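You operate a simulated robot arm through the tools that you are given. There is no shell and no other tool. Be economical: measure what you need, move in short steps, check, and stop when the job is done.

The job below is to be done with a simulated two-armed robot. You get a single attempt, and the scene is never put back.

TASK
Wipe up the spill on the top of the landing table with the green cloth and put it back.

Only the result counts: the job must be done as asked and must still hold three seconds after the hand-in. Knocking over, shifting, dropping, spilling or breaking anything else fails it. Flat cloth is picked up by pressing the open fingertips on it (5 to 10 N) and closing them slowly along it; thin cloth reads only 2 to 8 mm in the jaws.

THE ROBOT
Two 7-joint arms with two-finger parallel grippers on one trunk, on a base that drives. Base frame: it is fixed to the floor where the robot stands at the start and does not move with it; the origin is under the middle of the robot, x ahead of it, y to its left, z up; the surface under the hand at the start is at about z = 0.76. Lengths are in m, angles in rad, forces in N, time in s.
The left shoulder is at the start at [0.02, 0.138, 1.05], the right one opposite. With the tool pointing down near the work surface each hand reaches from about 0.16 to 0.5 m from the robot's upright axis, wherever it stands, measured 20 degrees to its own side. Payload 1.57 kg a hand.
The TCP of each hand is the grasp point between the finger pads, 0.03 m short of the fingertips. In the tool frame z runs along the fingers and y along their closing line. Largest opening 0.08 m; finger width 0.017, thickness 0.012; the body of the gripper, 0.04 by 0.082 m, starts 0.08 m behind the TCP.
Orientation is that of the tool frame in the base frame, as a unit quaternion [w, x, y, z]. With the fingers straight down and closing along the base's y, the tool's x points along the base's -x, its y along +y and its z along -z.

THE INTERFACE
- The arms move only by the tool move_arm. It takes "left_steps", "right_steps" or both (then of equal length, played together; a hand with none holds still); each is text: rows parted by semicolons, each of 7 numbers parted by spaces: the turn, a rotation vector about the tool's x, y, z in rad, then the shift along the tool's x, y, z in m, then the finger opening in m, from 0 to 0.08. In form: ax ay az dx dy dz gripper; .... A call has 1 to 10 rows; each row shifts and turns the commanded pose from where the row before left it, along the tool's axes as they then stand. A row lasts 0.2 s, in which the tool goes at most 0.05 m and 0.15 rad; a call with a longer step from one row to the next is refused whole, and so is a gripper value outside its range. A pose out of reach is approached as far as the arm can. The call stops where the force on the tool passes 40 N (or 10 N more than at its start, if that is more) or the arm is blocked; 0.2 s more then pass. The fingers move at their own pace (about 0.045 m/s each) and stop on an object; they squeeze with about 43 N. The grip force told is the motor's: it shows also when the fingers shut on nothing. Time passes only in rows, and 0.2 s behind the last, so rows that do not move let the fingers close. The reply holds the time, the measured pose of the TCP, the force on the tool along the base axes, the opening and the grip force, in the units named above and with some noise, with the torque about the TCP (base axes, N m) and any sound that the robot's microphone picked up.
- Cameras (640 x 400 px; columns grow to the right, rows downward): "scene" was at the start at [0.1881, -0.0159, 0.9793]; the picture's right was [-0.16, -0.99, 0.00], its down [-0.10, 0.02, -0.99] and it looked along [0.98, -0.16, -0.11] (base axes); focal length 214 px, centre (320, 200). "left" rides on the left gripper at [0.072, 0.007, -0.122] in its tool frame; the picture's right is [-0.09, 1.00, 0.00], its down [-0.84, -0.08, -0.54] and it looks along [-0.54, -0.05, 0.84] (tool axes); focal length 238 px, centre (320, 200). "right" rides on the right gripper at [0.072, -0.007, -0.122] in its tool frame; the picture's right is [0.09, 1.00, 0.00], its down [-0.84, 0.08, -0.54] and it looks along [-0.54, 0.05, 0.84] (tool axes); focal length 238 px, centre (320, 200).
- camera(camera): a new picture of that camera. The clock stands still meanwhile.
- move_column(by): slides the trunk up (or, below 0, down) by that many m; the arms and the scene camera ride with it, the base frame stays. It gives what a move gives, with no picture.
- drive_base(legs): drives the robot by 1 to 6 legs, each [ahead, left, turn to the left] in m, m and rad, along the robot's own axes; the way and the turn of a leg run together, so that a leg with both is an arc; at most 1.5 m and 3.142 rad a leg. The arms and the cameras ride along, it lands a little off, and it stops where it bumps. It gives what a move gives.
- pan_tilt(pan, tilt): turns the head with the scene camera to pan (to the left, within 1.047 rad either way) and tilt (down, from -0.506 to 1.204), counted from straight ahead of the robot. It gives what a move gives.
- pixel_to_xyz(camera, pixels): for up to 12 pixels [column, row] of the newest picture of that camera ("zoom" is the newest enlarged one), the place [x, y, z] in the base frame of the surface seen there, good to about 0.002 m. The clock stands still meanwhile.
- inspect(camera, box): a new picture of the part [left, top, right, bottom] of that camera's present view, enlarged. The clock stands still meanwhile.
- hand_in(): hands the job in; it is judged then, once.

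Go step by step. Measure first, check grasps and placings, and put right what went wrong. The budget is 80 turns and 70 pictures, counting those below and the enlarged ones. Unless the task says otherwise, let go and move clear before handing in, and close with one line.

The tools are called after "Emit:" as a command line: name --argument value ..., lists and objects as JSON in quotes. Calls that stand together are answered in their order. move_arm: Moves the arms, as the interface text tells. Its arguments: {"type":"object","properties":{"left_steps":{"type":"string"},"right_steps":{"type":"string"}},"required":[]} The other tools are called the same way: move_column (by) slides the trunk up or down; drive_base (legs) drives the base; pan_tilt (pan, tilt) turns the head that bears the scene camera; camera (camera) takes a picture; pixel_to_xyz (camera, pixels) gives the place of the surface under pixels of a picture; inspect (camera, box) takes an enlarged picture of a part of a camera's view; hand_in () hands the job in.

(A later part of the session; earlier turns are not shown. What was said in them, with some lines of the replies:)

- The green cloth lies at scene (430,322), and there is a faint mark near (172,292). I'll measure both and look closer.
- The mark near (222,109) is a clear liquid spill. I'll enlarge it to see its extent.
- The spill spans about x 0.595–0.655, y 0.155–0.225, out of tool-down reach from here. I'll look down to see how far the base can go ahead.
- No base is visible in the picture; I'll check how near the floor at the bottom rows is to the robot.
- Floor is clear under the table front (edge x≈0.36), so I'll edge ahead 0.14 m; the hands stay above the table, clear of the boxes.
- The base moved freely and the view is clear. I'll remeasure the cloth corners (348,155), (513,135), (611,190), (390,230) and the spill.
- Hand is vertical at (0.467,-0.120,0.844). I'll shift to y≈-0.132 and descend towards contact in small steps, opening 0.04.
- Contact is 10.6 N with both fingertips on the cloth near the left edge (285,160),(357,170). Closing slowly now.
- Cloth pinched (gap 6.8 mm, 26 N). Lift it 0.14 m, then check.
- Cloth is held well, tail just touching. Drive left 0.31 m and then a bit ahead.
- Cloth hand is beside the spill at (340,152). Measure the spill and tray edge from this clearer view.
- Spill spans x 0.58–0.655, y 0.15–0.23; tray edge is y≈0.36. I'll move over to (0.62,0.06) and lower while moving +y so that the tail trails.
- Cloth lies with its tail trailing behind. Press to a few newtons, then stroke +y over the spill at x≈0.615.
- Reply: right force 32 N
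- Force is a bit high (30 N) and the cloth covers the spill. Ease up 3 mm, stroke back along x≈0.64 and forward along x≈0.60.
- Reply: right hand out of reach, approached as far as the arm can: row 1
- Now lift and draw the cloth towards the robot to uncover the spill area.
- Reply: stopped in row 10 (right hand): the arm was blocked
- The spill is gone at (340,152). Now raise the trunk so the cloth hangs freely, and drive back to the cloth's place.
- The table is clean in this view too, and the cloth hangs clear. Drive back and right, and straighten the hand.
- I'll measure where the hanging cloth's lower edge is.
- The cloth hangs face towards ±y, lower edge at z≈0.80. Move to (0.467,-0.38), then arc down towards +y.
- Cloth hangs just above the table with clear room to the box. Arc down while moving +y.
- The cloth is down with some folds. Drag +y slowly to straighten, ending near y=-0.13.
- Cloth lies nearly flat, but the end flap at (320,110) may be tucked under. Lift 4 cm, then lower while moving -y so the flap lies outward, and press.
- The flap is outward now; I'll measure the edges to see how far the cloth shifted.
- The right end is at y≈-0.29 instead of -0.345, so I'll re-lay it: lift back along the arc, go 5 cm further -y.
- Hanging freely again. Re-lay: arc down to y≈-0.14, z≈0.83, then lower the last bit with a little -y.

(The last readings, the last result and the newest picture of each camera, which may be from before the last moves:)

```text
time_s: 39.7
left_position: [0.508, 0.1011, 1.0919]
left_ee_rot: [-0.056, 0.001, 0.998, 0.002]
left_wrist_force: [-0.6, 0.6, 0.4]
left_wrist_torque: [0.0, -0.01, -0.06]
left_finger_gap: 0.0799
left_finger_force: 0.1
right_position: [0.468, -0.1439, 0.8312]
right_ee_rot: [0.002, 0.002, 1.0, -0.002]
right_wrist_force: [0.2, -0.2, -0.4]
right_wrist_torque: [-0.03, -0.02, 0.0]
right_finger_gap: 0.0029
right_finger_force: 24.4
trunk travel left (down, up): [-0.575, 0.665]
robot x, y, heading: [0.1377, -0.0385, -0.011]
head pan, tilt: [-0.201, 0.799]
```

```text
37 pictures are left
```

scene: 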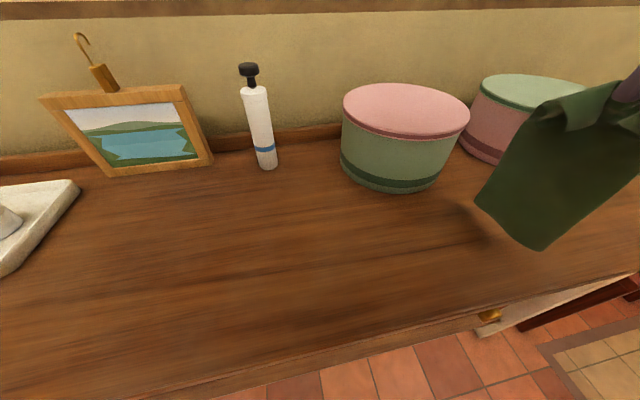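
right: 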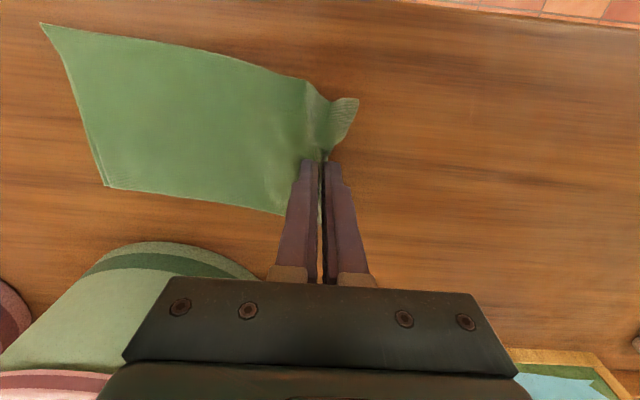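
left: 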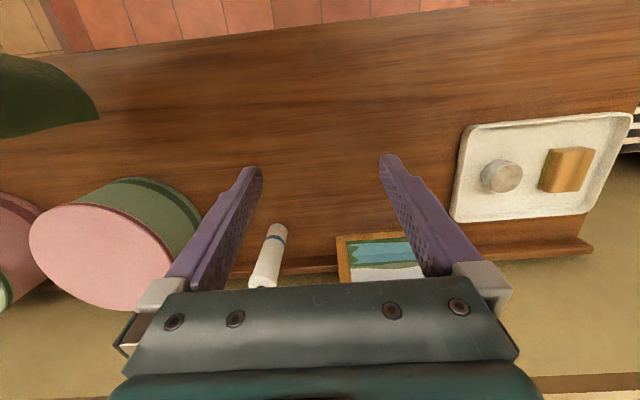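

Emit:
pixel_to_xyz --camera "right" --pixels '[[45, 28], [78, 110], [106, 184], [355, 100], [200, 130]]'

Emit:
move_arm --right_steps "0 0 0 0 -0.003 0.012 0; 0 0 0 0 -0.005 0.012 0; 0 0 0 0 -0.004 0.008 0; 0 0 0 0 0 0.004 0; 0 0 0 0 0 0 0"

Emit:
camera --camera "right"

```text
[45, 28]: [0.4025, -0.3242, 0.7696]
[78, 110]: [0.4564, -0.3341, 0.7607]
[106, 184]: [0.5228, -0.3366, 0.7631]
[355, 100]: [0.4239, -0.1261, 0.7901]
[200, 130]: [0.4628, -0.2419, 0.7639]
```

```text
time_s: 40.9
left_position: [0.5088, 0.1002, 1.0932]
left_ee_rot: [-0.057, 0.002, 0.998, 0.002]
left_wrist_force: [-0.5, 0.3, -0.5]
left_wrist_torque: [0.02, -0.03, -0.02]
left_finger_gap: 0.0799
left_finger_force: 0.1
right_position: [0.4706, -0.1572, 0.7977]
right_ee_rot: [0.002, 0.002, 1.0, -0.002]
right_wrist_force: [0.6, 0.2, 3.9]
right_wrist_torque: [-0.04, 0.0, -0.03]
right_finger_gap: 0.0031
right_finger_force: 24.4
trunk travel left (down, up): [-0.575, 0.665]
robot x, y, heading: [0.1401, -0.0343, -0.004]
head pan, tilt: [-0.201, 0.799]
```

```text
36 pictures are left
```

right: 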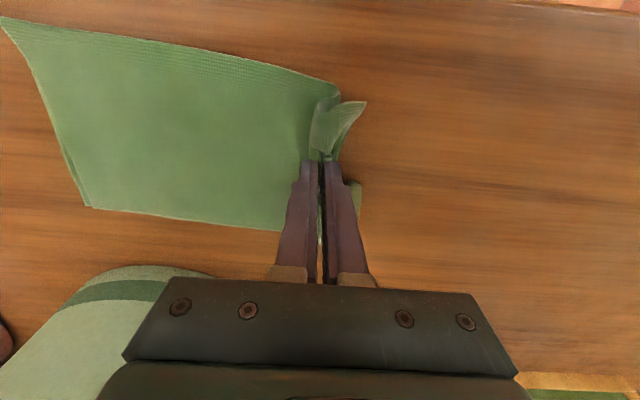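

The right end is now at y≈-0.335 (about 1 cm off) and the flap points outward. Press lightly and open slowly to spread the fold.

Emit:
move_arm --right_steps "0 0 0 0 0 0.001 0.004; 0 0 0 0 0 0.001 0.008; 0 0 0 0 0 0 0.013; 0 0 0 0 0 0 0.018; 0 0 0 0 0 0 0.024; 0 0 0 0 0 0 0.03; 0 0 0 0 0 0 0.036; 0 0 0 0 0 0 0.042; 0 0 0 0 0 0 0.046; 0 0 0 0 0 0 0.046"

Emit:
camera --camera "right"

```text
time_s: 43.1
left_position: [0.5093, 0.1002, 1.0915]
left_ee_rot: [-0.057, 0.002, 0.998, 0.001]
left_wrist_force: [-0.6, -0.1, -0.1]
left_wrist_torque: [0.03, 0.0, -0.01]
left_finger_gap: 0.0801
left_finger_force: 0.0
right_position: [0.4694, -0.155, 0.7946]
right_ee_rot: [0.003, 0.001, 1.0, -0.002]
right_wrist_force: [0.2, 0.0, 0.1]
right_wrist_torque: [0.03, 0.0, 0.01]
right_finger_gap: 0.0459
right_finger_force: 0.0
trunk travel left (down, up): [-0.575, 0.665]
robot x, y, heading: [0.1417, -0.035, -0.008]
head pan, tilt: [-0.201, 0.799]
```

```text
35 pictures are left
```

right: 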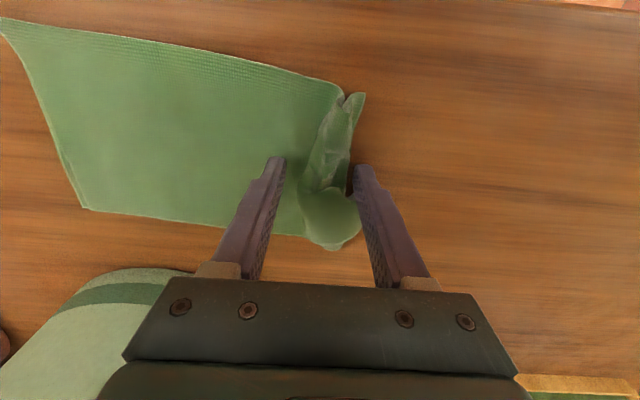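

Released; lift straight up and look at the folded end.

Emit:
move_arm --right_steps "0 0 0 0 0 -0.01 0.055; 0 0 0 0 0 -0.03 0.055; 0 0 0 0 0 -0.04 0.055; 0 0 0 0 0 -0.04 0.055; 0 0 0 0.02 -0.04 -0.01 0.055; 0 0 0 0 -0.04 0 0.055; 0 0 0 0 0 0 0.055"

Emit:
camera --camera "scene"

Emit:
inspect --camera "scene" --box '[320, 180, 520, 305]'

Emit:
camera --camera "right"

```text
time_s: 44.7
left_position: [0.51, 0.1004, 1.0925]
left_ee_rot: [-0.056, 0.001, 0.998, 0.002]
left_wrist_force: [0.5, 0.6, 0.4]
left_wrist_torque: [0.02, 0.01, -0.01]
left_finger_gap: 0.0799
left_finger_force: 0.0
right_position: [0.4479, -0.2368, 0.9242]
right_ee_rot: [0.001, 0.001, 1.0, -0.001]
right_wrist_force: [-0.6, -0.8, 0.5]
right_wrist_torque: [-0.01, -0.02, 0.02]
right_finger_gap: 0.0549
right_finger_force: 0.1
trunk travel left (down, up): [-0.575, 0.665]
robot x, y, heading: [0.1388, -0.035, -0.012]
head pan, tilt: [-0.201, 0.799]
```

```text
34 pictures are left
```

scene: 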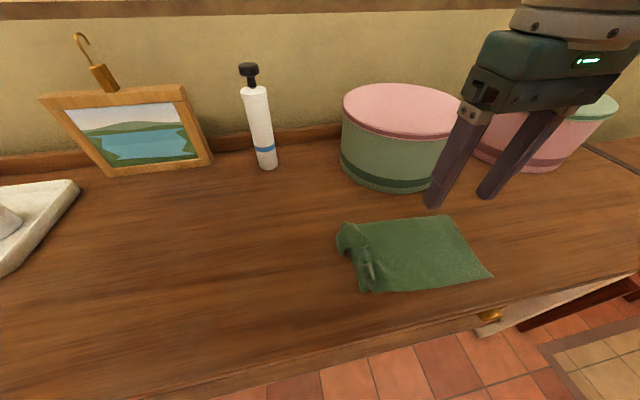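

```text
3.20 times, centred on (420, 242) of scene
```

zoom: 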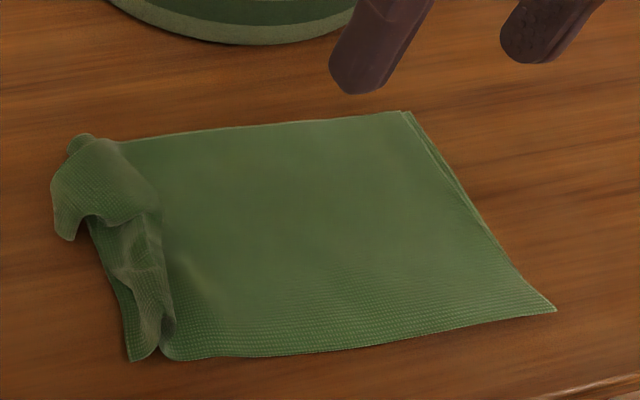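

```text
32 pictures are left
```

right: 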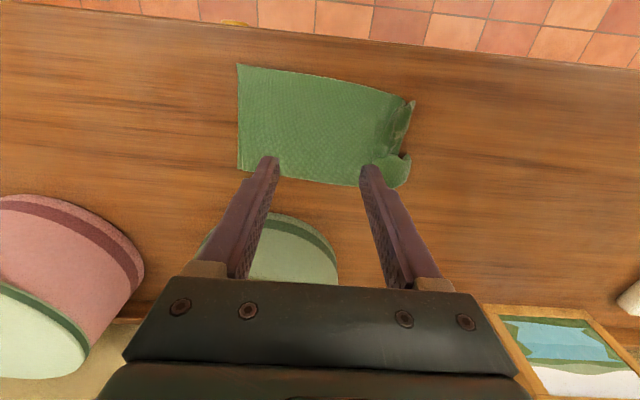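

The cloth is back, nearly flat at its old place. I'll move the hand clear and take a last close look at the spill place.

Emit:
move_arm --right_steps "0 0 0 0.01 0.01 -0.04 0.08; 0 0 0 0.01 0.02 -0.04 0.08; 0 0 0 0 0 0 0.08"

Emit:
pan_tilt --pan 0.5 --tilt 0.8

Emit:
camera --camera "scene"

Emit:
inspect --camera "scene" --box '[220, 120, 420, 245]'

Emit:
inspect --camera "left" --box '[250, 100, 450, 225]'

```text
time_s: 45.5
left_position: [0.5102, 0.1014, 1.0909]
left_ee_rot: [-0.057, 0.002, 0.998, 0.002]
left_wrist_force: [0.2, -0.1, 0.1]
left_wrist_torque: [-0.01, -0.02, -0.02]
left_finger_gap: 0.0801
left_finger_force: 0.2
right_position: [0.4263, -0.2053, 1.0045]
right_ee_rot: [0.002, 0.002, 1.0, -0.002]
right_wrist_force: [-0.1, 0.4, -0.1]
right_wrist_torque: [0.01, -0.02, 0.02]
right_finger_gap: 0.0797
right_finger_force: 0.1
trunk travel left (down, up): [-0.575, 0.665]
robot x, y, heading: [0.1411, -0.0339, -0.005]
head pan, tilt: [-0.201, 0.799]
```

```text
time_s: 46.5
left_position: [0.5092, 0.1, 1.092]
left_ee_rot: [-0.058, 0.002, 0.998, 0.001]
left_wrist_force: [-1.0, 0.8, 0.0]
left_wrist_torque: [0.03, 0.0, -0.03]
left_finger_gap: 0.0797
left_finger_force: 0.1
right_position: [0.4264, -0.2051, 1.0042]
right_ee_rot: [0.002, 0.002, 1.0, -0.003]
right_wrist_force: [0.6, -0.2, 0.2]
right_wrist_torque: [-0.03, 0.03, 0.02]
right_finger_gap: 0.0801
right_finger_force: 0.0
trunk travel left (down, up): [-0.575, 0.665]
robot x, y, heading: [0.1379, -0.0371, -0.009]
head pan, tilt: [0.499, 0.799]
```

```text
31 pictures are left
```

scene: 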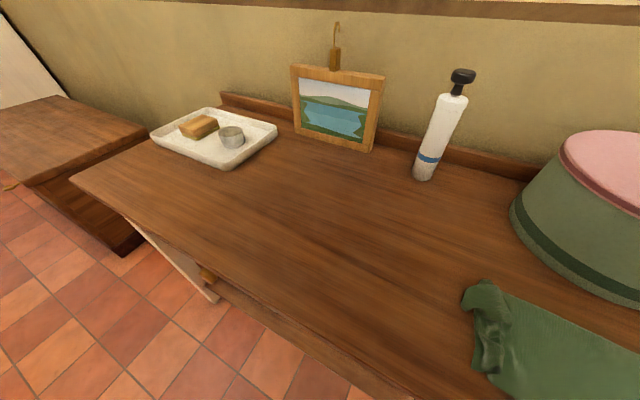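

```text
3.20 times, centred on (320, 182) of scene
```

zoom: 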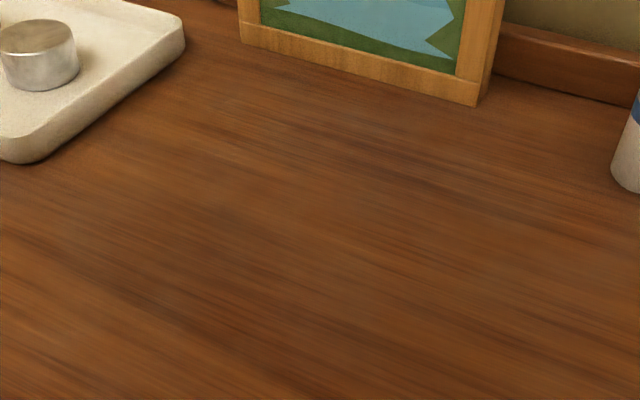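

```text
3.20 times, centred on (350, 162) of left
```

zoom: 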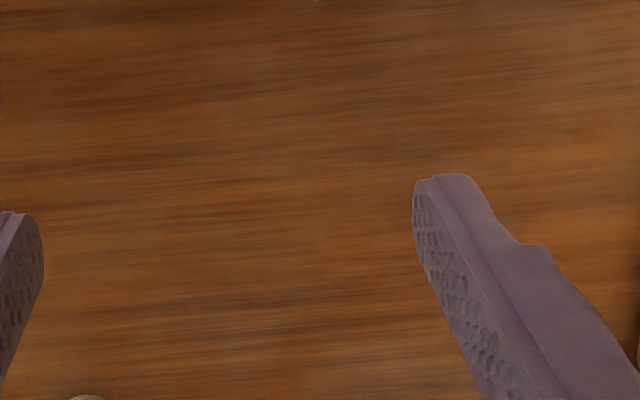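

The spill place is clean from three views, everything else stands where it was, and the cloth is back in its place with the hands clear. Handing in.

Emit:
hand_in

```text
The job is handed in.
```

I wiped up the spill with the green cloth and put the cloth back within about 1 cm of its old place. It lies flat except for a small crumple at its left end, and nothing else was moved.
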